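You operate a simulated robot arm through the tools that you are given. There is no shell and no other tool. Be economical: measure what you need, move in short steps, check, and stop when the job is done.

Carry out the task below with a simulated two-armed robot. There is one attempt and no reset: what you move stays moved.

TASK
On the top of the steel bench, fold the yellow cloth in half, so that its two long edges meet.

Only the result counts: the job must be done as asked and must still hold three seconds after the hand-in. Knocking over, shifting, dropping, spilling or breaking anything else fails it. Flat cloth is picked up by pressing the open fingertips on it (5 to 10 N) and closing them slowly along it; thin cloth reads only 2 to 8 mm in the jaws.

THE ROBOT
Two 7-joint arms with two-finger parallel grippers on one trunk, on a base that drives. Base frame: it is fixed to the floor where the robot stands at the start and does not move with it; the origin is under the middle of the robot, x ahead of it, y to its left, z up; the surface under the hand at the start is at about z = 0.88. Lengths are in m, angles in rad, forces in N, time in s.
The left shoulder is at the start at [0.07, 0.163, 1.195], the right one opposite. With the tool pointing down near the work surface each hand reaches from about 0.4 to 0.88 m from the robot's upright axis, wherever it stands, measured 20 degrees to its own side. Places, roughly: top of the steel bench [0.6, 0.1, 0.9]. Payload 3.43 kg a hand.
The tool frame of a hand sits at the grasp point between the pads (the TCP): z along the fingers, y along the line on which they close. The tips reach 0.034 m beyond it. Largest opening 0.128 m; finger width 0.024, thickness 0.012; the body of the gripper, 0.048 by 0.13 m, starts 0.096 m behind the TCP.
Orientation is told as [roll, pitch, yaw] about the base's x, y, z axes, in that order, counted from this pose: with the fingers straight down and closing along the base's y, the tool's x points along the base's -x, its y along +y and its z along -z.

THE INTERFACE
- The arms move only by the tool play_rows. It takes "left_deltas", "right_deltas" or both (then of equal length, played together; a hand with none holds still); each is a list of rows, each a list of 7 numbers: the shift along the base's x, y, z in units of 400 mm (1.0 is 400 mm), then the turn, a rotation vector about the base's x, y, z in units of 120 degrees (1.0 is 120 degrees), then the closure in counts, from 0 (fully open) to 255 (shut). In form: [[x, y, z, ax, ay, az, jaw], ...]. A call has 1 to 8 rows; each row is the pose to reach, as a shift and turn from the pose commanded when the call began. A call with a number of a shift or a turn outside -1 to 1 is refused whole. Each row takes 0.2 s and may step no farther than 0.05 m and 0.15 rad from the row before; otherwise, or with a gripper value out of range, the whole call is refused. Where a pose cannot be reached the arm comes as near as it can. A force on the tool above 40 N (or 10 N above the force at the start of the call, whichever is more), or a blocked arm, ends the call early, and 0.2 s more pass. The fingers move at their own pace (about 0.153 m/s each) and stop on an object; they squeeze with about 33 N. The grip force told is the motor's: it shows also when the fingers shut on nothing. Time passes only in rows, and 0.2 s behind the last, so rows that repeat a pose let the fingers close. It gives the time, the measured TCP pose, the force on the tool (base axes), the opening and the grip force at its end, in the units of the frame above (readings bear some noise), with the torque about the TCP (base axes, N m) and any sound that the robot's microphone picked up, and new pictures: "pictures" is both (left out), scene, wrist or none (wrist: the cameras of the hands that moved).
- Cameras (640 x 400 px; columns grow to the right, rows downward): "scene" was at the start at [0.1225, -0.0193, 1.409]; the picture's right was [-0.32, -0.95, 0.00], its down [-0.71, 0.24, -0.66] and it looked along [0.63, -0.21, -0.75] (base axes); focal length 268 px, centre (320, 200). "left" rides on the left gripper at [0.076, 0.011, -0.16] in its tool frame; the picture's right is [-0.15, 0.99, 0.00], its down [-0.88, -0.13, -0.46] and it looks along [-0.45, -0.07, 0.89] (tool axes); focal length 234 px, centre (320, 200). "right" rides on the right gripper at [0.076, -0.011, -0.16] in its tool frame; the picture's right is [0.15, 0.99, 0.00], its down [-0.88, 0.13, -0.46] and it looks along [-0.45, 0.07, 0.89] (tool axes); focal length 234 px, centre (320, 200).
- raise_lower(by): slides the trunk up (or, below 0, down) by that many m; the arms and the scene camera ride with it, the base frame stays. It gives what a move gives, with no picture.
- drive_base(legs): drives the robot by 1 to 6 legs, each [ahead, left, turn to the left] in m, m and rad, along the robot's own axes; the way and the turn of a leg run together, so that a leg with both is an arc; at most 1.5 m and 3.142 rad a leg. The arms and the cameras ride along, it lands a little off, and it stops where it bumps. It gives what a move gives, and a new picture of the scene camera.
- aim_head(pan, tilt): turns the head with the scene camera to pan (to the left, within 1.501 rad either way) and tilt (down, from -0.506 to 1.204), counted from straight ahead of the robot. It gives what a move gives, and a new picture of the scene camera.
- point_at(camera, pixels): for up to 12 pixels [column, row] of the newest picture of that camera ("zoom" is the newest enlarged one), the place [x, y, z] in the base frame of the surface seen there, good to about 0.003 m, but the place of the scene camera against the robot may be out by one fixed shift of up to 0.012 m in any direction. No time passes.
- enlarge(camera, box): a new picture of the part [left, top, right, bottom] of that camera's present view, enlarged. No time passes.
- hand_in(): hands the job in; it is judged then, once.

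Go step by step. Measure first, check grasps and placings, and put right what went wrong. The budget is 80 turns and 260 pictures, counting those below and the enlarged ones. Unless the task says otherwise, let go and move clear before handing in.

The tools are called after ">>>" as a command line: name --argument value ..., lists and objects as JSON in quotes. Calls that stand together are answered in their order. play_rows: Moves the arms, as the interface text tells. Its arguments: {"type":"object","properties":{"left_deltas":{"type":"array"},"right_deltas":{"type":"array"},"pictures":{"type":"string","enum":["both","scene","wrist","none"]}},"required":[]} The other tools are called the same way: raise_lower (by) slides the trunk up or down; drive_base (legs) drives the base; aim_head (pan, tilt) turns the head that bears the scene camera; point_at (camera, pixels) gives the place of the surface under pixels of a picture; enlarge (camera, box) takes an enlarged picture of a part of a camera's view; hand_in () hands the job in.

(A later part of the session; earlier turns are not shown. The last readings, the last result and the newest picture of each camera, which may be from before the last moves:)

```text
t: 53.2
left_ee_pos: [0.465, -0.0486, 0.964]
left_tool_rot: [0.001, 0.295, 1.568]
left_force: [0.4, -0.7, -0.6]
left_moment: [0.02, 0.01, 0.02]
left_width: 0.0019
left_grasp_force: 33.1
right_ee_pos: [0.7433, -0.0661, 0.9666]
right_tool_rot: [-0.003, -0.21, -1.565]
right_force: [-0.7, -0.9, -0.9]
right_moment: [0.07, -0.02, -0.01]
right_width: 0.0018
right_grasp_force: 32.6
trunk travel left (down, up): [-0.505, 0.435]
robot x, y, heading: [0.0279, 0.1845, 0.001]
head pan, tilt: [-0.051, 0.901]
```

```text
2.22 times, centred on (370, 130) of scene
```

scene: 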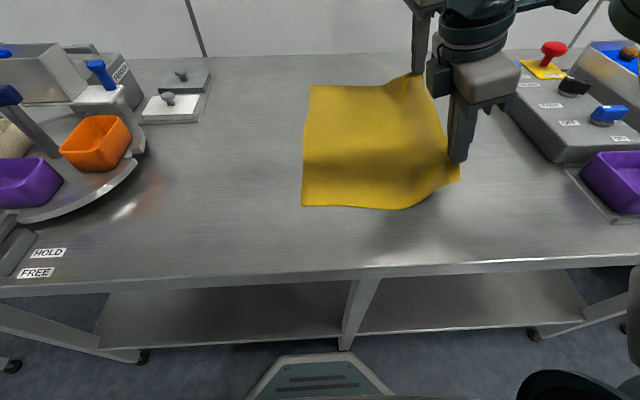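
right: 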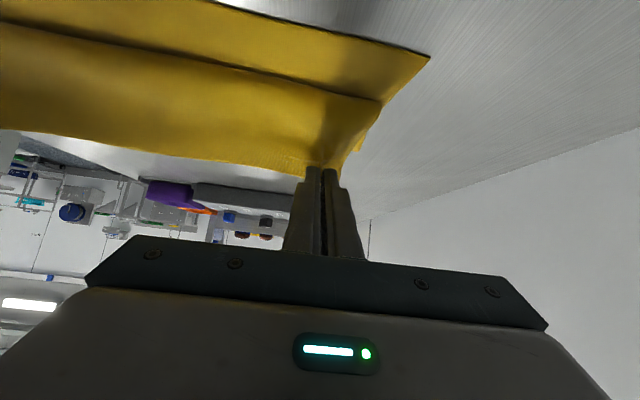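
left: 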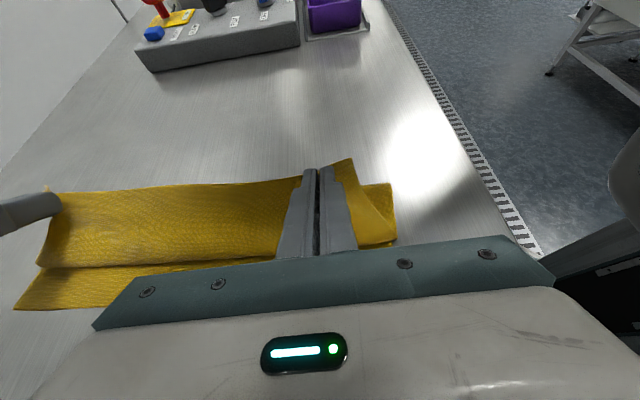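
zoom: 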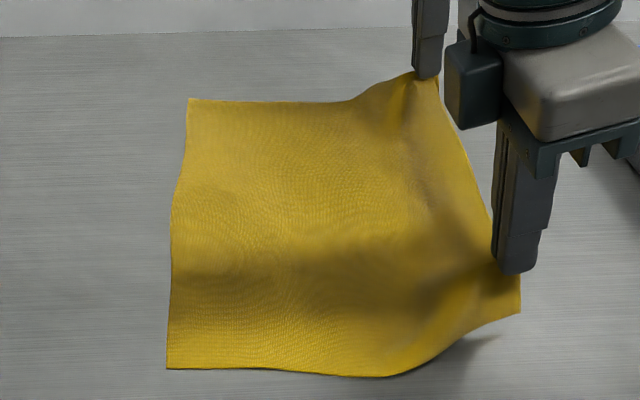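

The cloth is flat up to y≈0.05 now. I run the arc with the shorter radius and a slightly more outward centre.

>>> play_rows --left_deltas '[[0.003, 0.0525, 0.0595, -0.05, 0, 0, 255], [0.006, 0.1175, 0.096, -0.103, 0, 0, 255], [0.01, 0.186, 0.1175, -0.155, 0, 0, 255], [0.014, 0.255, 0.125, -0.203, 0, 0, 255], [0.018, 0.323, 0.119, -0.2555, 0, 0, 255], [0.022, 0.3875, 0.098, -0.308, 0, 0, 255], [0.025, 0.444, 0.064, -0.356, 0, 0, 255], [0.028, 0.491, 0.019, -0.408, 0, 0, 255]]' --right_deltas '[[0.003, 0.054, 0.048, -0.048, 0, 0, 255], [0.006, 0.117, 0.084, -0.0955, 0, 0, 255], [0.01, 0.183, 0.1065, -0.143, 0, 0, 255], [0.014, 0.251, 0.1145, -0.191, 0, 0, 255], [0.018, 0.3165, 0.1095, -0.239, 0, 0, 255], [0.022, 0.378, 0.0905, -0.282, 0, 0, 255], [0.025, 0.4325, 0.059, -0.32, 0, 0, 255], [0.028, 0.476, 0.019, -0.353, 0, 0, 255]]' --pictures "scene"

>>> enlarge --camera "scene" --box '[280, 40, 460, 220]'

```text
t: 55.0
left_ee_pos: [0.4778, 0.153, 0.9709]
left_tool_rot: [-0.006, 1.157, 1.565]
left_force: [0.2, -0.3, -0.8]
left_moment: [-0.03, 0.05, 0.01]
left_width: 0.0017
left_grasp_force: 33.0
right_ee_pos: [0.7533, 0.1303, 0.9745]
right_tool_rot: [-0.008, -0.958, -1.563]
right_force: [0.4, 0.3, -0.3]
right_moment: [-0.04, 0.0, -0.04]
right_width: 0.002
right_grasp_force: 33.3
trunk travel left (down, up): [-0.505, 0.435]
robot x, y, heading: [0.0284, 0.1849, -0.005]
head pan, tilt: [-0.051, 0.901]
```

scene: 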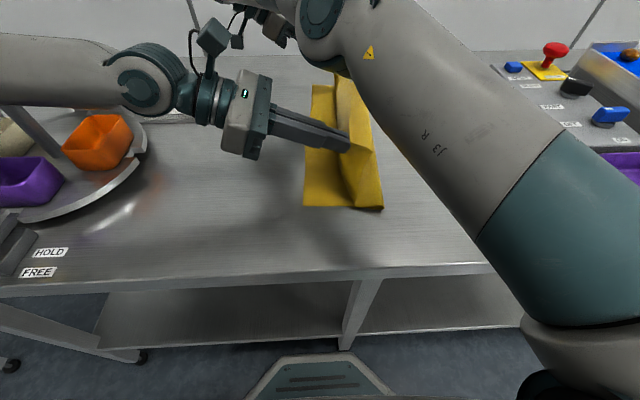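

```text
2.22 times, centred on (370, 130) of scene
```

zoom: 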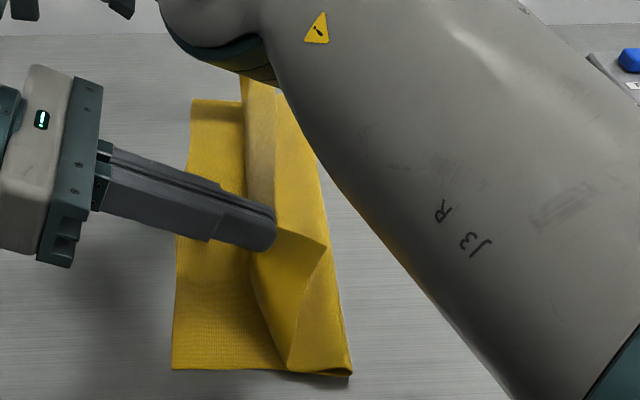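

>>> point_at --camera "zoom" --pixels '[[350, 371], [341, 310], [328, 230], [315, 160], [175, 366], [178, 250], [194, 104], [265, 300], [325, 248]]'

```text
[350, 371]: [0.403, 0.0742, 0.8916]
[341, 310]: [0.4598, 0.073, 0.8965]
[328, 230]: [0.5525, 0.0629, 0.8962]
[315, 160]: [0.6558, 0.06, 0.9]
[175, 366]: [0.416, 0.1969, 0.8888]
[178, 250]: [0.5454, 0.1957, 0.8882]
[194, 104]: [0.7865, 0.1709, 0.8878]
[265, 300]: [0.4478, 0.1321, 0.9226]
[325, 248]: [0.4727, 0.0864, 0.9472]
```

The foot is now right: about 0.124–0.134 m from the lower edge, close to half width. I lower the hands gently with slack kept and then open.

>>> play_rows --left_deltas '[[0, 0.025, -0.03, 0, 0, 0, 255], [0, 0.045, -0.06, 0, 0, 0, 255], [0, 0.06, -0.085, 0, 0, 0, 255], [0, 0.06, -0.085, 0, 0, 0, 255]]' --right_deltas '[[0, 0.025, -0.03, 0, 0, 0, 255], [0, 0.045, -0.06, 0, 0, 0, 255], [0, 0.06, -0.085, 0, 0, 0, 255], [0, 0.06, -0.085, 0, 0, 0, 255]]' --pictures "both"

>>> enlarge --camera "scene" --box '[280, 40, 460, 220]'

```text
t: 56.0
left_ee_pos: [0.475, 0.1741, 0.9372]
left_tool_rot: [-0.005, 1.153, 1.564]
left_force: [0.5, -0.6, -0.5]
left_moment: [-0.01, 0.02, -0.03]
left_width: 0.0017
left_grasp_force: 33.1
right_ee_pos: [0.7451, 0.1449, 0.9391]
right_tool_rot: [-0.005, -0.953, -1.562]
right_force: [0.2, -0.6, -0.1]
right_moment: [0.02, -0.02, 0.0]
right_width: 0.0021
right_grasp_force: 33.2
right hand out of reach, approached as far as the arm can: row 2, 3, 4
trunk travel left (down, up): [-0.505, 0.435]
robot x, y, heading: [0.0251, 0.1876, -0.004]
head pan, tilt: [-0.051, 0.901]
```

scene: 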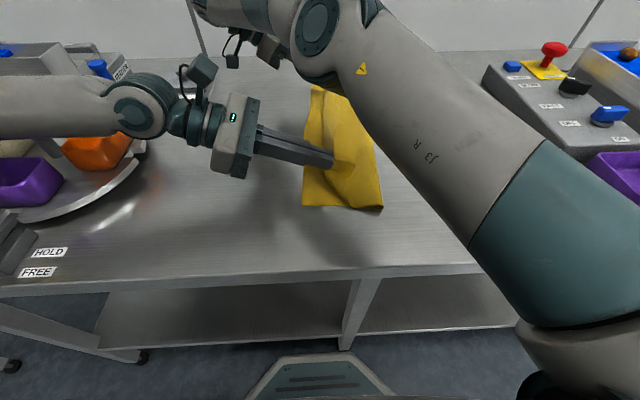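
right: 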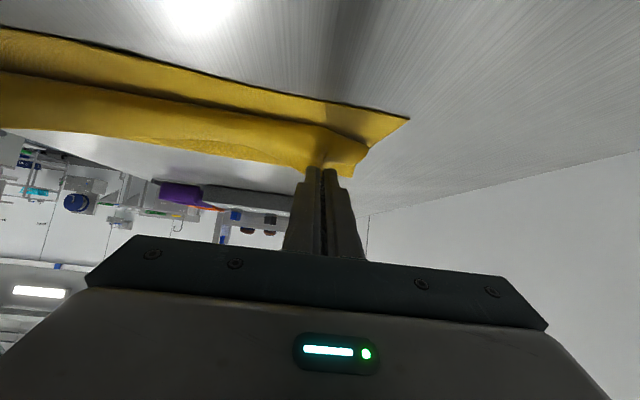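
left: 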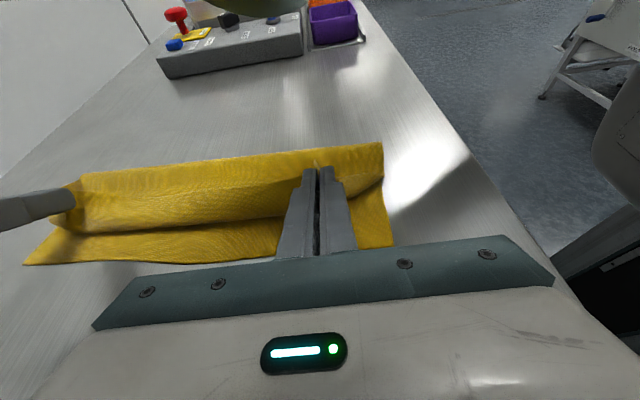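

```text
2.22 times, centred on (370, 130) of scene
```

zoom: 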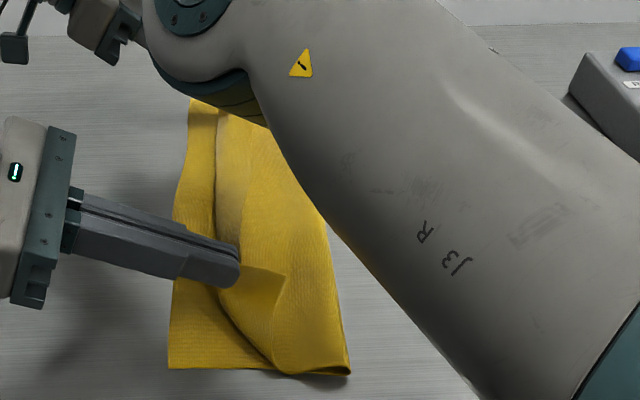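

Good: the fold is still in place and the flap lies partway down. I open the jaws and let the flap settle, then back the hands out along their fingers.

>>> play_rows --left_deltas '[[0, 0, 0, 0, 0, 0, 225], [0, 0, 0, 0, 0, 0, 195], [0, 0, 0, 0, 0, 0, 185], [0, 0, 0, 0, 0, 0, 185]]' --right_deltas '[[0, 0, 0, 0, 0, 0, 225], [0, 0, 0, 0, 0, 0, 195], [0, 0, 0, 0, 0, 0, 185], [0, 0, 0, 0, 0, 0, 185]]' --pictures "wrist"

>>> enlarge --camera "scene" --box '[280, 40, 460, 220]'

```text
t: 57.0
left_ee_pos: [0.4767, 0.1753, 0.9369]
left_tool_rot: [-0.006, 1.153, 1.565]
left_force: [-0.2, -0.1, -0.3]
left_moment: [0.0, 0.0, 0.01]
left_width: 0.0353
left_grasp_force: 0.0
right_ee_pos: [0.7469, 0.1448, 0.9376]
right_tool_rot: [-0.006, -0.951, -1.563]
right_force: [-1.1, 0.1, -0.2]
right_moment: [0.01, 0.01, -0.03]
right_width: 0.0352
right_grasp_force: 0.1
trunk travel left (down, up): [-0.505, 0.435]
robot x, y, heading: [0.03, 0.1854, -0.007]
head pan, tilt: [-0.051, 0.901]
```

right: 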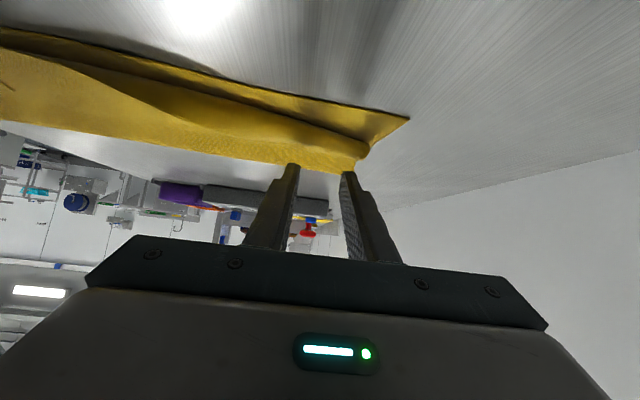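
left: 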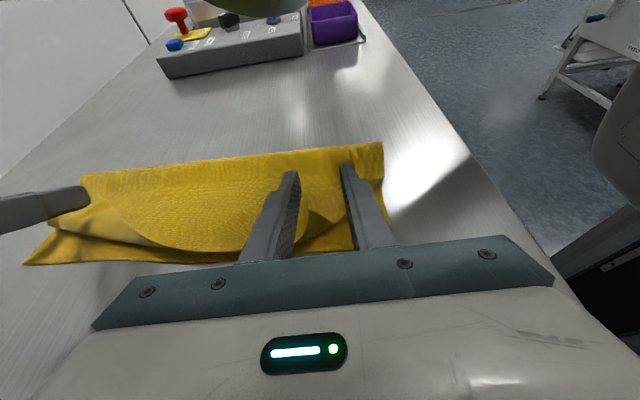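

```text
2.22 times, centred on (370, 130) of scene
```

zoom: 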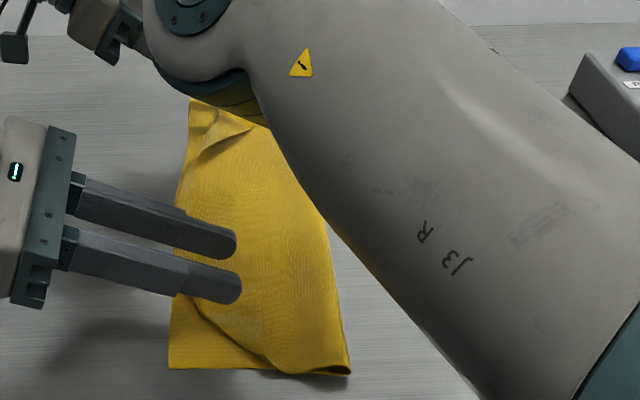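

The middle of the flap has already straightened out to the lower edge. I raise both hands clear and take a full look.

>>> play_rows --left_deltas '[[0, 0.04, 0.06, 0, 0, 0, 185], [0, 0.08, 0.15, 0.03, 0, 0, 185], [0, 0.08, 0.26, 0.09, 0, 0, 185], [0, 0.12, 0.37, 0.15, 0, 0, 185], [0, 0.2, 0.4, 0.21, 0, 0, 185], [0, 0.28, 0.4, 0.27, 0, 0, 185]]' --right_deltas '[[0, 0.03, 0.05, 0, 0, 0, 185], [0, 0.03, 0.15, 0.05, 0, 0, 185], [0, 0.0, 0.26, 0.11, 0, 0, 185], [0, -0.1, 0.3, 0.17, 0, 0, 185], [0, -0.2, 0.35, 0.23, 0, 0, 185], [0, -0.3, 0.35, 0.29, 0, 0, 185], [0, -0.4, 0.35, 0.35, 0, 0, 185], [0, -0.5, 0.35, 0.4, 0, 0, 185]]' --pictures "scene"

```text
refused: give rows for one hand, or as many for the one as for the other
```

>>> play_rows --left_deltas '[[0, 0.04, 0.06, 0, 0, 0, 185], [0, 0.08, 0.15, 0.03, 0, 0, 185], [0, 0.08, 0.26, 0.09, 0, 0, 185], [0, 0.12, 0.37, 0.15, 0, 0, 185], [0, 0.2, 0.4, 0.21, 0, 0, 185], [0, 0.28, 0.4, 0.27, 0, 0, 185], [0, 0.28, 0.4, 0.33, 0, 0, 185], [0, 0.28, 0.4, 0.39, 0, 0, 185]]' --right_deltas '[[0, 0.03, 0.05, 0, 0, 0, 185], [0, 0.03, 0.15, 0.05, 0, 0, 185], [0, 0.0, 0.26, 0.11, 0, 0, 185], [0, -0.1, 0.3, 0.17, 0, 0, 185], [0, -0.2, 0.35, 0.23, 0, 0, 185], [0, -0.3, 0.35, 0.29, 0, 0, 185], [0, -0.4, 0.35, 0.35, 0, 0, 185], [0, -0.5, 0.35, 0.4, 0, 0, 185]]' --pictures "scene"

>>> enlarge --camera "scene" --box '[280, 40, 460, 220]'

```text
t: 58.8
left_ee_pos: [0.4745, 0.2841, 1.0991]
left_tool_rot: [-0.003, 0.331, 1.567]
left_force: [0.9, -0.3, 0.3]
left_moment: [0.07, 0.0, -0.05]
left_width: 0.0354
left_grasp_force: 0.1
right_ee_pos: [0.7458, -0.0581, 1.0787]
right_tool_rot: [-0.001, -0.113, -1.565]
right_force: [-0.4, -0.5, 0.4]
right_moment: [0.06, -0.01, -0.01]
right_width: 0.035
right_grasp_force: 0.0
right hand out of reach, approached as far as the arm can: row 1, 2
trunk travel left (down, up): [-0.505, 0.435]
robot x, y, heading: [0.0274, 0.1834, -0.007]
head pan, tilt: [-0.051, 0.901]
```

scene: 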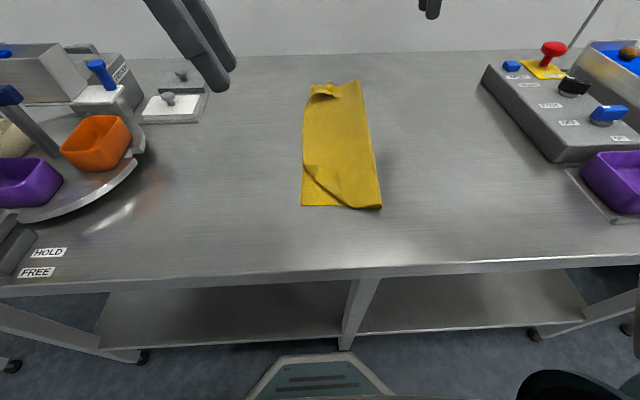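

```text
2.22 times, centred on (370, 130) of scene
```

zoom: 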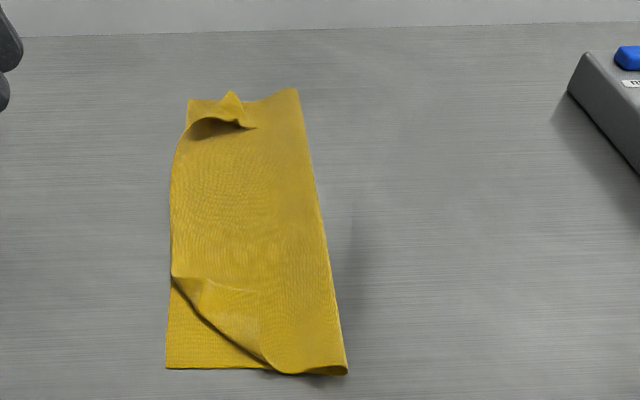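

The middle edge meets the lower edge well; only the two corners are turned in (near: zoom (172,275)–(270,365); far: (235,95)). I look closer at both to unfold them.

>>> enlarge --camera "scene" --box '[295, 145, 395, 215]'

>>> point_at --camera "zoom" --pixels '[[48, 375], [60, 130], [320, 395], [300, 180], [130, 150], [250, 330], [280, 280], [545, 395]]'

>>> enlarge --camera "scene" --box '[295, 70, 375, 120]'

>>> point_at --camera "zoom" --pixels '[[120, 120], [240, 95], [300, 180], [90, 260], [180, 170], [480, 90], [240, 140]]'

```text
5.71 times, centred on (345, 180) of scene
```

zoom: 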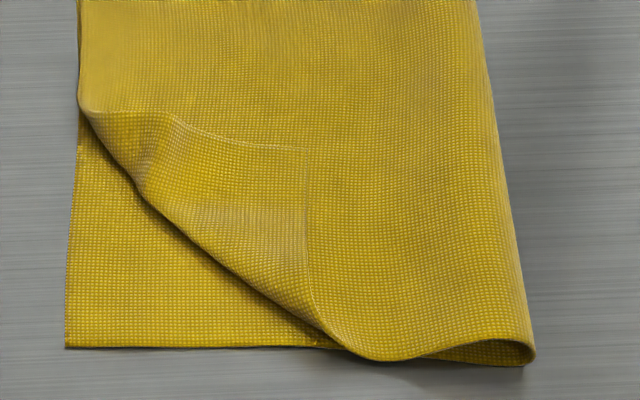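

```text
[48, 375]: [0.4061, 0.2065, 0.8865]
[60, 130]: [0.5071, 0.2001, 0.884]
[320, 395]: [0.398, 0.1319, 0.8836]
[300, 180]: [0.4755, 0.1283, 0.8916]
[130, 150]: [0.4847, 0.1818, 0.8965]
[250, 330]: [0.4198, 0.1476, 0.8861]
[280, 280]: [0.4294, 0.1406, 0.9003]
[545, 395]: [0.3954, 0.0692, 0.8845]
```

```text
8.00 times, centred on (335, 95) of scene
```

zoom: 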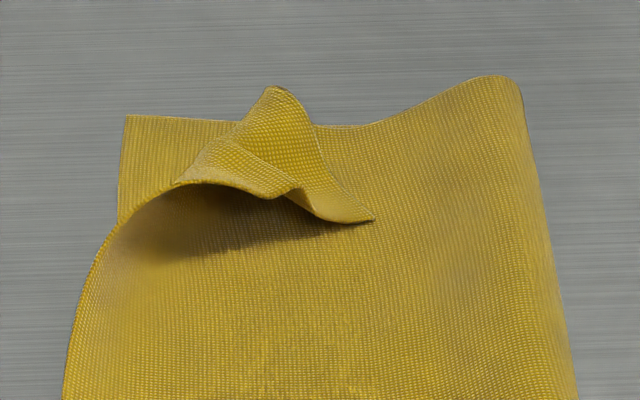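

```text
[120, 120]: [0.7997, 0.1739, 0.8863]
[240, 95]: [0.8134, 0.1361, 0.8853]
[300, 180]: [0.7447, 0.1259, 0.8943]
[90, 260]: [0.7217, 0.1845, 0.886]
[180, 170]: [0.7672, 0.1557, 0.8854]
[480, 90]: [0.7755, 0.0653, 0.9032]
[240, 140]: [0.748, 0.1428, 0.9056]
```

The near corner's flap has its tip at about (0.487,0.127) and belongs at about (0.42,0.205). I bring the left hand over it, upright, and look with its wrist camera.

>>> play_rows --left_deltas '[[0, -0.09, 0, 0.04, 0, 0, 215], [0, -0.18, -0.05, 0.08, 0, 0, 215], [0, -0.27, -0.12, 0.12, 0, 0, 215], [0, -0.33, -0.2, 0.158, 0, 0, 215], [0, -0.355, -0.28, 0.158, 0, 0, 215]]' --pictures "both"

```text
t: 60.0
left_ee_pos: [0.4763, 0.1452, 0.9846]
left_tool_rot: [0.0, 0.004, 1.57]
left_force: [0.4, -0.7, 0.4]
left_moment: [0.02, 0.0, -0.02]
left_width: 0.0202
left_grasp_force: 0.0
right_ee_pos: [0.7461, -0.0552, 1.0798]
right_tool_rot: [-0.002, -0.117, -1.567]
right_force: [-0.3, 0.7, 0.5]
right_moment: [0.0, 0.02, -0.03]
right_width: 0.0352
right_grasp_force: 0.1
trunk travel left (down, up): [-0.505, 0.435]
robot x, y, heading: [0.0286, 0.1864, -0.001]
head pan, tilt: [-0.051, 0.901]
```

scene: 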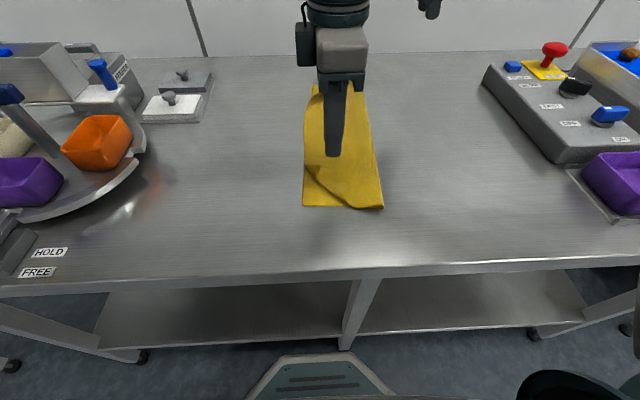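
left: 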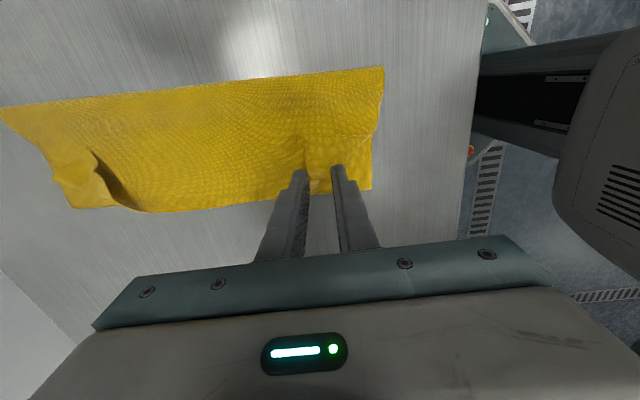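

>>> enlarge --camera "left" --box '[240, 60, 400, 200]'

```text
2.86 times, centred on (320, 130) of left
```

zoom: 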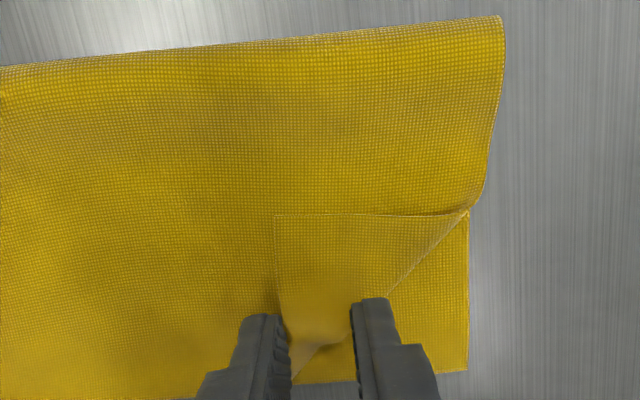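

>>> point_at --camera "zoom" --pixels '[[276, 216], [465, 212], [340, 290], [390, 290], [467, 370], [500, 20], [285, 310], [300, 382], [340, 340], [40, 64], [440, 180]]'

```text
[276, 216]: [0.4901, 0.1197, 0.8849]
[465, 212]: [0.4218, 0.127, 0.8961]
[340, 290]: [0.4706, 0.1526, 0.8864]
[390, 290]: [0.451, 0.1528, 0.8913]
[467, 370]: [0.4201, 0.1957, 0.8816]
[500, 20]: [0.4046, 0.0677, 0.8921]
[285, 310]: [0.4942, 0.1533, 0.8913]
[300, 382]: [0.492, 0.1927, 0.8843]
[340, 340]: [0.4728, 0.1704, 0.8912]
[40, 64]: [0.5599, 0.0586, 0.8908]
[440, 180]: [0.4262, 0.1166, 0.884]
```

The flap's tip is at (0.490,0.120) with the crease running (0.422,0.127)→(0.473,0.170). I pinch it at about (0.466,0.136).

>>> play_rows --left_deltas '[[-0.026, -0.023, -0.08, 0, 0, 0, 215], [-0.026, -0.023, -0.145, 0, 0, 0, 215], [-0.026, -0.023, -0.158, 0, 0, 0, 215]]' --pictures "none"

```text
t: 60.8
left_ee_pos: [0.4665, 0.1359, 0.9217]
left_tool_rot: [0.0, 0.005, 1.568]
left_force: [0.9, 0.1, -0.1]
left_moment: [-0.01, 0.0, 0.0]
left_width: 0.0201
left_grasp_force: 0.0
right_ee_pos: [0.7463, -0.0563, 1.0786]
right_tool_rot: [-0.003, -0.117, -1.566]
right_force: [0.1, -0.1, 0.7]
right_moment: [-0.05, 0.01, 0.02]
right_width: 0.0352
right_grasp_force: 0.1
trunk travel left (down, up): [-0.505, 0.435]
robot x, y, heading: [0.0266, 0.1834, -0.002]
head pan, tilt: [-0.051, 0.901]
```

>>> play_rows --left_deltas '[[0, 0, -0.006, 0, 0, 0, 215], [0, 0, -0.01, 0, 0, 0, 215]]' --pictures "none"

```text
t: 61.4
left_ee_pos: [0.4652, 0.1347, 0.9184]
left_tool_rot: [0.001, 0.005, 1.567]
left_force: [-0.2, -0.5, -0.3]
left_moment: [0.02, -0.02, -0.02]
left_width: 0.02
left_grasp_force: 0.1
right_ee_pos: [0.7466, -0.0552, 1.0785]
right_tool_rot: [-0.003, -0.116, -1.565]
right_force: [-0.4, -0.2, -0.2]
right_moment: [-0.02, 0.02, 0.0]
right_width: 0.0352
right_grasp_force: 0.1
trunk travel left (down, up): [-0.505, 0.435]
robot x, y, heading: [0.0314, 0.1884, -0.005]
head pan, tilt: [-0.051, 0.901]
```

>>> play_rows --left_deltas '[[0, 0, -0.003, 0, 0, 0, 215], [0, 0, -0.005, 0, 0, 0, 215]]' --pictures "none"

```text
t: 62.0
left_ee_pos: [0.4646, 0.1349, 0.9174]
left_tool_rot: [0.0, 0.005, 1.569]
left_force: [0.1, -0.5, 3.2]
left_moment: [0.02, -0.01, -0.01]
left_width: 0.0202
left_grasp_force: 0.0
right_ee_pos: [0.7466, -0.0549, 1.0789]
right_tool_rot: [-0.002, -0.117, -1.566]
right_force: [-0.1, 0.0, 0.4]
right_moment: [0.02, 0.0, 0.01]
right_width: 0.0353
right_grasp_force: 0.0
trunk travel left (down, up): [-0.505, 0.435]
robot x, y, heading: [0.0304, 0.1814, 0.003]
head pan, tilt: [-0.051, 0.901]
```

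Light contact of 3 N. I press a hair more, close slowly, and lift 2.5 cm.

>>> play_rows --left_deltas '[[0, 0, -0.001, 0, 0, 0, 220], [0, 0, -0.001, 0, 0, 0, 229], [0, 0, -0.001, 0, 0, 0, 238], [0, 0, -0.001, 0, 0, 0, 247], [0, 0, -0.001, 0, 0, 0, 255], [0, 0, 0, 0, 0, 0, 255], [0, 0, 0.03, 0, 0, 0, 255], [0, 0, 0.06, 0, 0, 0, 255]]' --pictures "both"

>>> enlarge --camera "scene" --box '[290, 120, 410, 220]'

```text
t: 63.8
left_ee_pos: [0.4643, 0.1354, 0.9419]
left_tool_rot: [-0.001, 0.006, 1.57]
left_force: [-0.4, -0.4, 0.8]
left_moment: [0.02, 0.03, 0.03]
left_width: 0.0019
left_grasp_force: 33.3
right_ee_pos: [0.7455, -0.0556, 1.0789]
right_tool_rot: [-0.002, -0.118, -1.566]
right_force: [-0.9, 0.7, 0.2]
right_moment: [0.0, -0.01, 0.02]
right_width: 0.0355
right_grasp_force: 0.1
trunk travel left (down, up): [-0.505, 0.435]
robot x, y, heading: [0.0261, 0.1825, -0.002]
head pan, tilt: [-0.051, 0.901]
```

scene: 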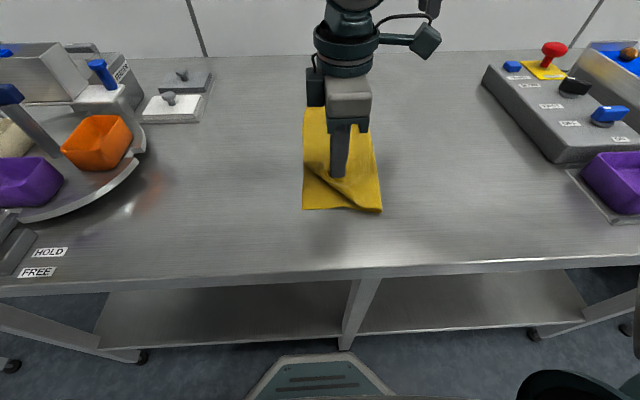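
left: 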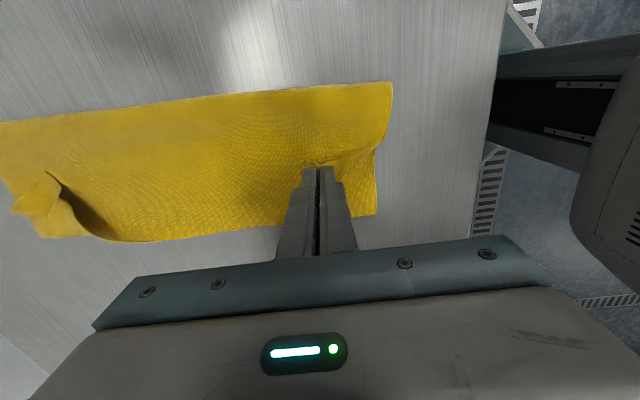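

```text
4.00 times, centred on (350, 170) of scene
```

zoom: 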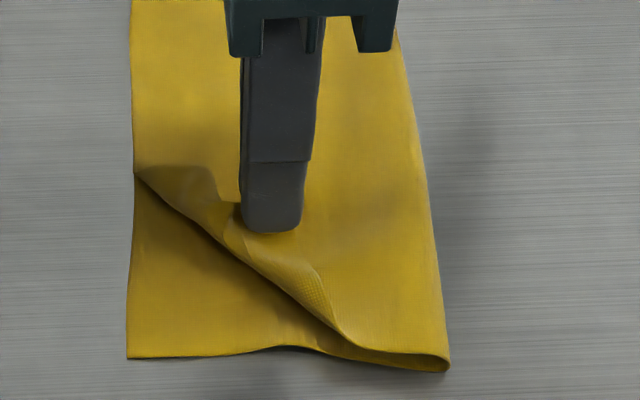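

>>> enlarge --camera "left" --box '[240, 80, 400, 220]'

```text
2.86 times, centred on (320, 150) of left
```

zoom: 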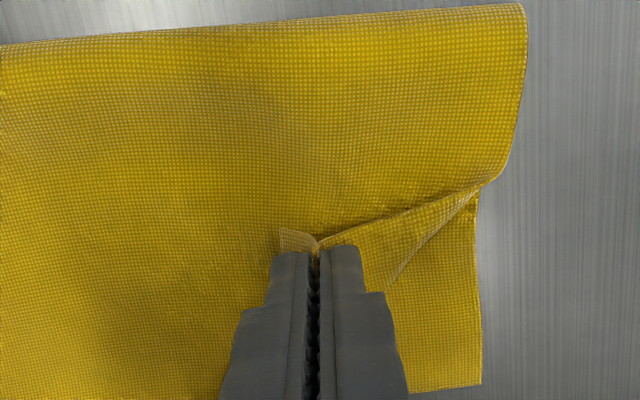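

The left jaws hold the flap with its corner just beyond the fingers. I carry it over outward to about (0.433,0.172) and lower.

>>> play_rows --left_deltas '[[-0.03, 0.03, 0.01, -0.03, 0, 0, 255], [-0.06, 0.065, -0.005, -0.08, 0, 0, 255], [-0.08, 0.095, -0.025, -0.13, 0, 0, 255], [-0.085, 0.105, -0.035, -0.18, 0, 0, 255], [-0.085, 0.11, -0.035, -0.18, 0, 0, 255]]' --pictures "both"

>>> enlarge --camera "scene" --box '[290, 120, 410, 220]'

```text
t: 65.0
left_ee_pos: [0.4299, 0.1801, 0.9261]
left_tool_rot: [-0.003, 0.384, 1.568]
left_force: [-0.5, 0.2, -0.2]
left_moment: [0.01, 0.0, 0.01]
left_width: 0.0023
left_grasp_force: 32.9
right_ee_pos: [0.7457, -0.0562, 1.0798]
right_tool_rot: [-0.001, -0.117, -1.564]
right_force: [0.2, -0.2, 0.3]
right_moment: [0.02, 0.04, 0.0]
right_width: 0.0351
right_grasp_force: 0.2
trunk travel left (down, up): [-0.505, 0.435]
robot x, y, heading: [0.0296, 0.1811, -0.002]
head pan, tilt: [-0.051, 0.901]
```

scene: 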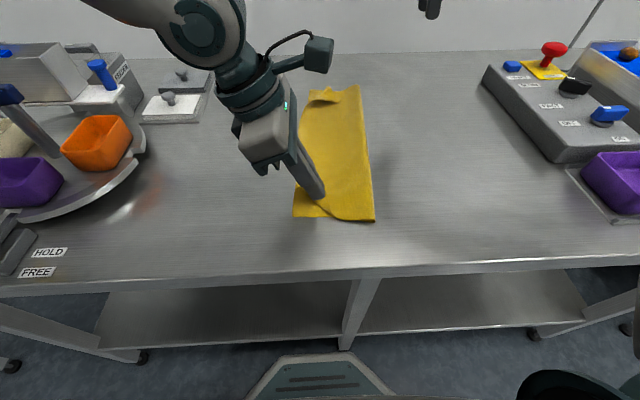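
left: 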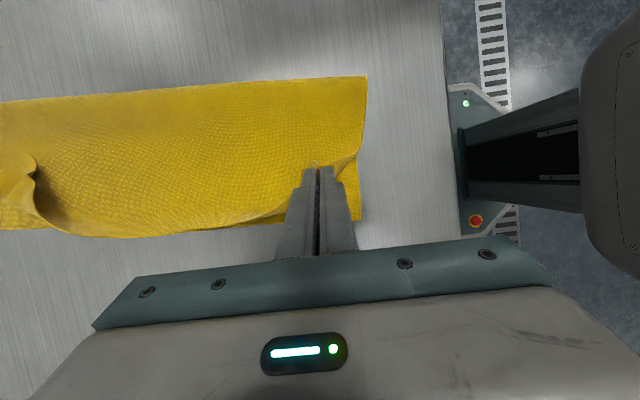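

```text
4.00 times, centred on (350, 170) of scene
```

zoom: 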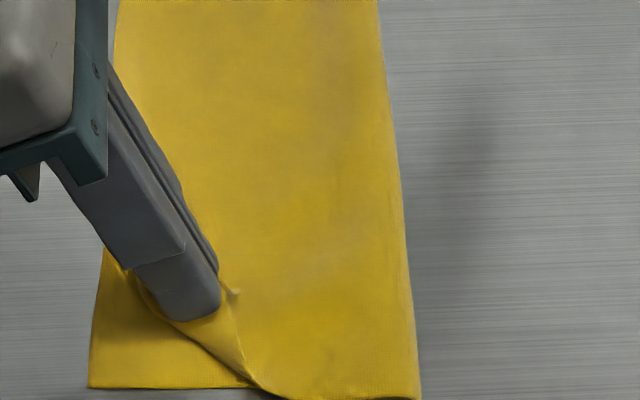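

The flap is nearly laid out, though the pull carried the near end of the cloth along a bit. I ease back slightly and open to let the corner spring out.

>>> play_rows --left_deltas '[[0.02, -0.01, 0.01, 0, 0, 0, 255], [0.02, -0.01, 0.01, 0, 0, 0, 225], [0.02, -0.01, 0.01, 0, 0, 0, 200], [0.02, -0.01, 0.01, 0, 0, 0, 190], [0.02, 0.02, 0.05, 0, 0, 0, 190], [0.02, 0.06, 0.15, 0, 0, 0, 190], [0.02, 0.1, 0.25, 0, 0, 0, 190]]' --pictures "both"

>>> enlarge --camera "scene" --box '[280, 60, 440, 230]'

```text
t: 66.6
left_ee_pos: [0.4385, 0.221, 1.026]
left_tool_rot: [-0.001, 0.386, 1.568]
left_force: [-1.0, 0.2, 0.1]
left_moment: [-0.01, 0.01, 0.04]
left_width: 0.0327
left_grasp_force: 0.0
right_ee_pos: [0.7469, -0.0546, 1.0787]
right_tool_rot: [-0.002, -0.117, -1.567]
right_force: [-0.4, 0.6, -0.3]
right_moment: [-0.04, 0.02, -0.03]
right_width: 0.0353
right_grasp_force: 0.1
trunk travel left (down, up): [-0.505, 0.435]
robot x, y, heading: [0.0291, 0.1847, -0.004]
head pan, tilt: [-0.051, 0.901]
```

scene: 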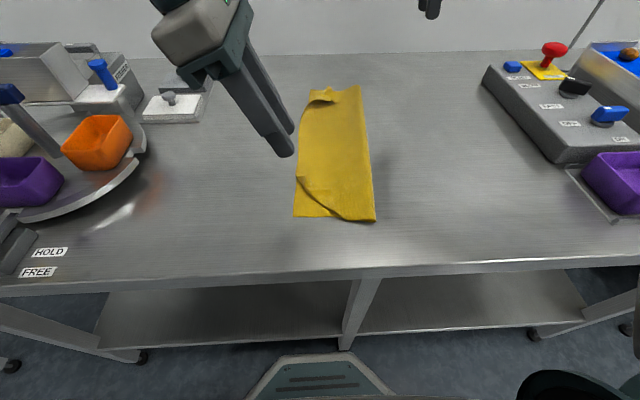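
left: 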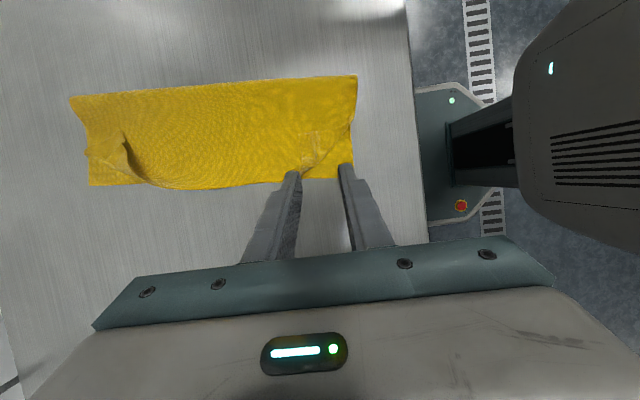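

```text
2.35 times, centred on (360, 145) of scene
```

zoom: 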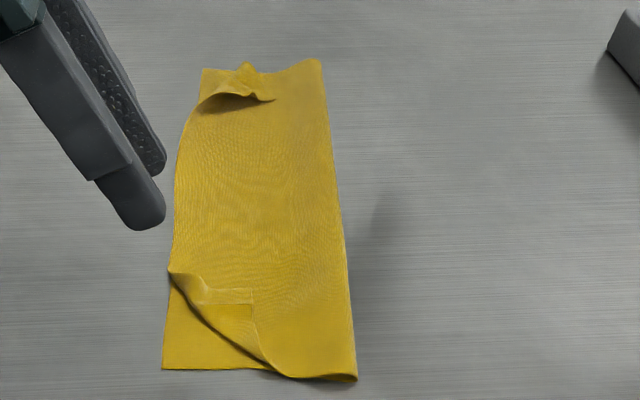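

The corner fell back in, as its crease persists. I'll instead hold the cloth down with the right hand and brush the corner outward with the left closed fingertip; first a close look.

>>> enlarge --camera "left" --box '[240, 60, 400, 200]'

>>> play_rows --right_deltas '[[-0.05, 0.07, -0.05, 0.02, 0, 0, 255], [-0.1, 0.14, -0.1, 0.04, 0, 0, 255], [-0.15, 0.21, -0.15, 0.056, 0, 0, 255], [-0.2, 0.28, -0.2, 0.056, 0, 0, 255], [-0.25, 0.34, -0.25, 0.056, 0, 0, 255], [-0.28, 0.38, -0.31, 0.056, 0, 0, 255], [-0.28, 0.38, -0.36, 0.056, 0, 0, 255]]' --pictures "none"

```text
2.86 times, centred on (320, 130) of left
```

zoom: 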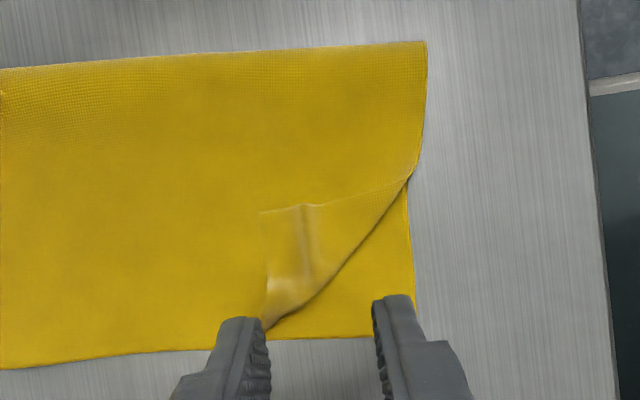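

```text
t: 68.2
left_ee_pos: [0.439, 0.2196, 1.0262]
left_tool_rot: [0.001, 0.381, 1.569]
left_force: [0.3, -0.3, 0.3]
left_moment: [-0.01, 0.04, 0.0]
left_width: 0.0327
left_grasp_force: 0.1
right_ee_pos: [0.6355, 0.0957, 0.9348]
right_tool_rot: [-0.001, 0.002, -1.568]
right_force: [0.3, 0.5, -1.0]
right_moment: [0.0, 0.0, 0.02]
right_width: 0.0001
right_grasp_force: 32.9
trunk travel left (down, up): [-0.505, 0.435]
robot x, y, heading: [0.0302, 0.1822, -0.003]
head pan, tilt: [-0.051, 0.901]
```

>>> point_at --camera "zoom" --pixels '[[262, 212], [408, 180], [270, 325], [340, 265], [320, 240], [414, 300], [427, 42], [340, 337], [100, 360], [100, 62]]'

>>> play_rows --right_deltas '[[0, 0, -0.03, 0, 0, 0, 255], [0, 0, -0.042, 0, 0, 0, 255]]' --pictures "none"

```text
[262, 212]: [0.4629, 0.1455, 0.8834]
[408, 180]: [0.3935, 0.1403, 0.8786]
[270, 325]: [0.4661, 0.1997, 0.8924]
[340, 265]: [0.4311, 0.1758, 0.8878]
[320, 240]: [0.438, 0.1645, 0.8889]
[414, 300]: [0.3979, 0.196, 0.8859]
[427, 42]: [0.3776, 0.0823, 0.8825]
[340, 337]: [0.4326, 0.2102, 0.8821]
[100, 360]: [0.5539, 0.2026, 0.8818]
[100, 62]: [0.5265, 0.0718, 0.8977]
```

```text
t: 68.8
left_ee_pos: [0.4382, 0.2196, 1.0271]
left_tool_rot: [-0.002, 0.383, 1.57]
left_force: [0.2, 0.4, -0.4]
left_moment: [-0.01, 0.0, 0.0]
left_width: 0.0323
left_grasp_force: 0.0
right_ee_pos: [0.6346, 0.0961, 0.9186]
right_tool_rot: [0.0, -0.003, -1.567]
right_force: [-0.5, 1.0, 0.8]
right_moment: [0.02, 0.04, 0.0]
right_width: 0.0
right_grasp_force: 33.0
trunk travel left (down, up): [-0.505, 0.435]
robot x, y, heading: [0.0269, 0.1831, -0.002]
head pan, tilt: [-0.051, 0.901]
```

The corner tip is at (0.463,0.146), crease (0.394,0.140)→(0.466,0.200). I firm up the right hold-down and bring the closed left fingertip above the flap near its tip.

>>> play_rows --left_deltas '[[0.02, -0.08, -0.05, 0, 0, 0, 255], [0.041, -0.165, -0.1, 0, 0, 0, 255], [0.041, -0.165, -0.2, 0, 0, 0, 255], [0.041, -0.165, -0.245, 0, 0, 0, 255], [0.041, -0.165, -0.255, 0, 0, 0, 255]]' --right_deltas '[[0, 0, -0.004, 0, 0, 0, 255], [0, 0, -0.0065, 0, 0, 0, 255], [0, 0, -0.0065, 0, 0, 0, 255], [0, 0, -0.0065, 0, 0, 0, 255], [0, 0, -0.0065, 0, 0, 0, 255]]' --pictures "none"

```text
t: 70.0
left_ee_pos: [0.4553, 0.1538, 0.9239]
left_tool_rot: [0.0, 0.385, 1.568]
left_force: [-0.2, -0.6, -0.7]
left_moment: [-0.01, 0.0, 0.0]
left_width: 0.0002
left_grasp_force: 32.7
right_ee_pos: [0.6343, 0.0974, 0.9173]
right_tool_rot: [0.001, 0.001, -1.564]
right_force: [0.4, -1.3, 5.5]
right_moment: [-0.04, -0.02, 0.0]
right_width: 0.0
right_grasp_force: 32.5
trunk travel left (down, up): [-0.505, 0.435]
robot x, y, heading: [0.0254, 0.1845, -0.004]
head pan, tilt: [-0.051, 0.901]
```

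>>> play_rows --left_deltas '[[0, 0, -0.005, 0, 0, 0, 255], [0, 0, -0.008, 0, 0, 0, 255]]' --right_deltas '[[0, 0, -0.002, 0, 0, 0, 255], [0, 0, -0.002, 0, 0, 0, 255]]' --pictures "none"

```text
t: 70.6
left_ee_pos: [0.4553, 0.1536, 0.9209]
left_tool_rot: [-0.001, 0.381, 1.568]
left_force: [0.3, 1.0, -0.8]
left_moment: [-0.01, 0.04, -0.01]
left_width: 0.0002
left_grasp_force: 33.5
right_ee_pos: [0.6336, 0.095, 0.9165]
right_tool_rot: [0.0, 0.0, -1.566]
right_force: [2.0, 0.3, 12.0]
right_moment: [0.0, -0.08, 0.01]
right_width: 0.0
right_grasp_force: 32.8
trunk travel left (down, up): [-0.505, 0.435]
robot x, y, heading: [0.0283, 0.1842, 0.001]
head pan, tilt: [-0.051, 0.901]
```

>>> play_rows --left_deltas '[[0, 0, -0.004, 0, 0, 0, 255], [0, 0, -0.006, 0, 0, 0, 255]]' --pictures "none"

```text
t: 71.2
left_ee_pos: [0.4543, 0.1525, 0.9189]
left_tool_rot: [-0.001, 0.385, 1.568]
left_force: [-0.7, 0.3, 0.9]
left_moment: [0.01, -0.01, 0.0]
left_width: 0.0
left_grasp_force: 32.4
right_ee_pos: [0.6345, 0.0958, 0.9152]
right_tool_rot: [0.0, 0.0, -1.564]
right_force: [2.7, 0.0, 13.9]
right_moment: [-0.02, -0.06, -0.02]
right_width: 0.0
right_grasp_force: 32.7
trunk travel left (down, up): [-0.505, 0.435]
robot x, y, heading: [0.0248, 0.1841, -0.002]
head pan, tilt: [-0.051, 0.901]
```

Contact begins. I press lightly and brush outward diagonally.

>>> play_rows --left_deltas '[[0, 0, -0.0025, 0, 0, 0, 255], [-0.02, 0.024, -0.003, 0, 0, 0, 255], [-0.04, 0.048, -0.003, 0, 0, 0, 255], [-0.06, 0.072, -0.003, 0, 0, 0, 255], [-0.08, 0.096, -0.003, 0, 0, 0, 255], [-0.1, 0.12, -0.003, 0, 0, 0, 255]]' --pictures "wrist"

>>> enlarge --camera "scene" --box '[270, 130, 390, 230]'

```text
t: 72.6
left_ee_pos: [0.4146, 0.2027, 0.919]
left_tool_rot: [-0.004, 0.386, 1.567]
left_force: [2.2, -2.0, 3.7]
left_moment: [-0.07, -0.09, 0.02]
left_width: 0.0
left_grasp_force: 32.8
right_ee_pos: [0.6335, 0.0975, 0.9172]
right_tool_rot: [-0.002, 0.001, -1.565]
right_force: [0.1, 0.8, 15.9]
right_moment: [0.03, 0.0, -0.01]
right_width: 0.0
right_grasp_force: 33.4
trunk travel left (down, up): [-0.505, 0.435]
robot x, y, heading: [0.0296, 0.1884, 0.002]
head pan, tilt: [-0.051, 0.901]
```

left: 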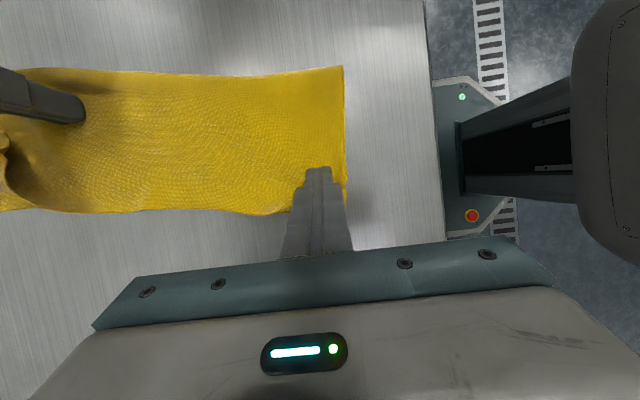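

```text
4.00 times, centred on (330, 180) of scene
```

zoom: 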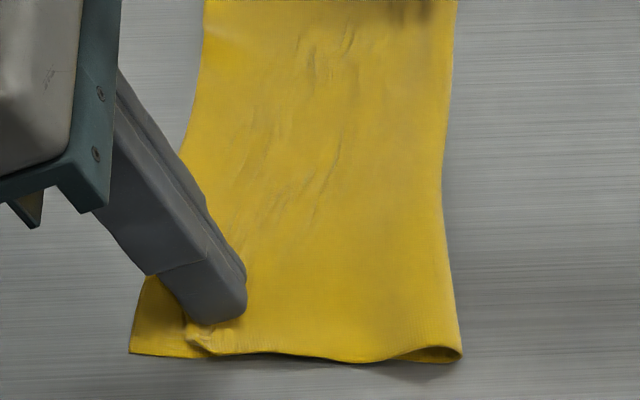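

The flap is unrolling well. I continue the brush out past the corner and lift.

>>> play_rows --left_deltas '[[-0.02, 0.02, 0, 0, 0, 0, 255], [-0.04, 0.04, 0, 0, 0, 0, 255], [-0.06, 0.06, 0, 0, 0, 0, 255], [-0.07, 0.08, 0.02, 0, 0, 0, 255], [-0.07, 0.1, 0.1, 0, 0, 0, 255], [-0.07, 0.14, 0.22, 0, 0, 0, 255]]' --pictures "scene"

>>> enlarge --camera "scene" --box '[270, 60, 430, 230]'

>>> enlarge --camera "left" --box '[200, 60, 400, 200]'

```text
refused: row 6 steps farther than a row can; nothing moved
```

```text
2.35 times, centred on (350, 145) of scene
```

zoom: 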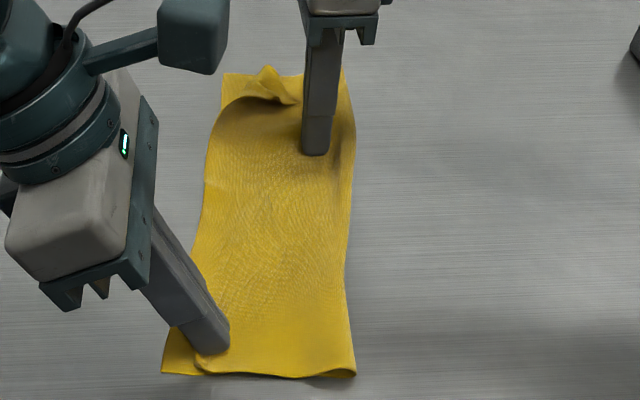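

```text
2.86 times, centred on (300, 130) of left
```

zoom: 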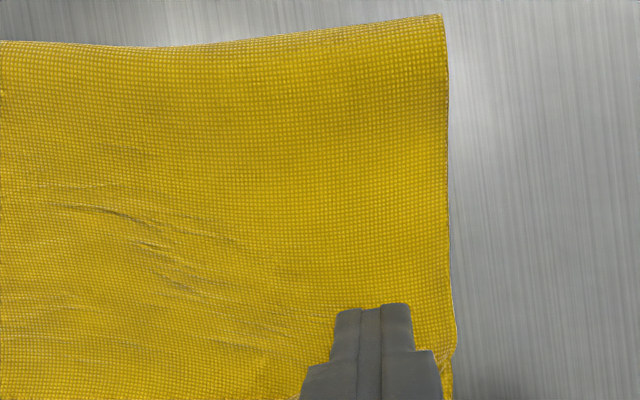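

>>> play_rows --left_deltas '[[-0.02, 0.02, 0, 0, 0, 0, 255], [-0.04, 0.04, 0, 0, 0, 0, 255], [-0.05, 0.06, 0, 0, 0, 0, 255], [-0.06, 0.08, 0.01, 0, 0, 0, 255], [-0.06, 0.1, 0.06, 0, 0, 0, 255], [-0.06, 0.13, 0.14, 0, 0, 0, 255], [-0.06, 0.16, 0.24, 0, 0, 0, 255]]' --pictures "scene"

>>> enlarge --camera "scene" --box '[270, 60, 430, 230]'

>>> enlarge --camera "left" --box '[200, 60, 400, 200]'

```text
t: 74.2
left_ee_pos: [0.3884, 0.2656, 1.0127]
left_tool_rot: [-0.001, 0.382, 1.57]
left_force: [0.0, 0.7, 0.2]
left_moment: [-0.01, 0.02, 0.03]
left_width: 0.0
left_grasp_force: 33.0
right_ee_pos: [0.6337, 0.0973, 0.9156]
right_tool_rot: [0.001, 0.0, -1.568]
right_force: [-2.0, -0.7, 14.4]
right_moment: [0.0, 0.11, -0.01]
right_width: 0.0
right_grasp_force: 33.0
trunk travel left (down, up): [-0.505, 0.435]
robot x, y, heading: [0.0262, 0.1854, -0.003]
head pan, tilt: [-0.051, 0.901]
```

scene: 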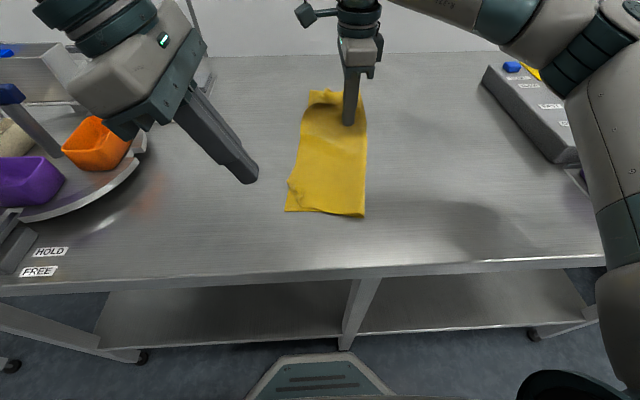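

```text
2.35 times, centred on (350, 145) of scene
```

zoom: 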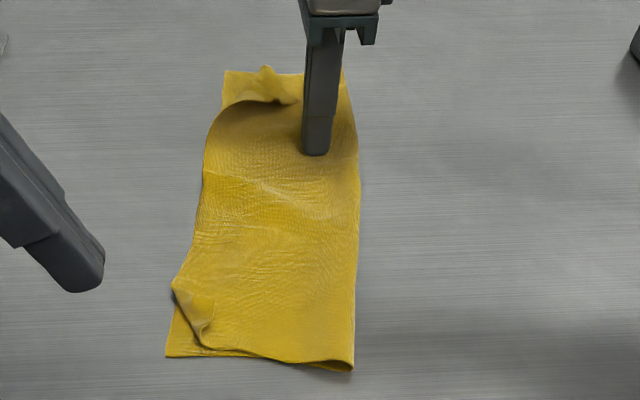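

```text
2.86 times, centred on (300, 130) of left
```

zoom: 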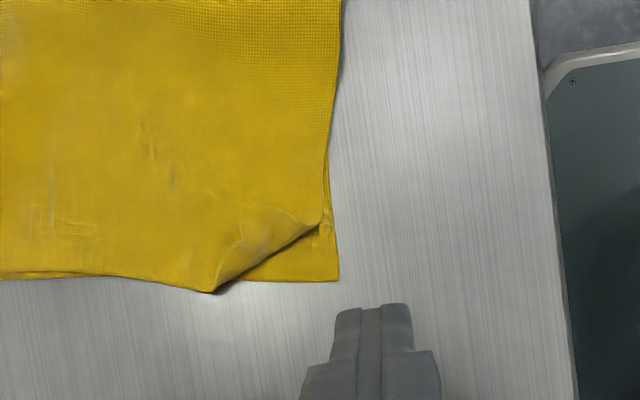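

A much smaller corner fold remains. I measure it for one more brush.

>>> point_at --camera "zoom" --pixels '[[250, 210], [215, 288], [322, 222], [336, 280], [265, 240], [240, 245], [100, 273]]'

```text
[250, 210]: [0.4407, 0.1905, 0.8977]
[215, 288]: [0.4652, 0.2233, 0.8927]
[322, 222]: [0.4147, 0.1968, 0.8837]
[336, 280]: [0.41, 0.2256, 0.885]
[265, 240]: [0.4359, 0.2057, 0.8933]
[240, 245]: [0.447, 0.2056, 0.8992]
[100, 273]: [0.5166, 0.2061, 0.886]
```

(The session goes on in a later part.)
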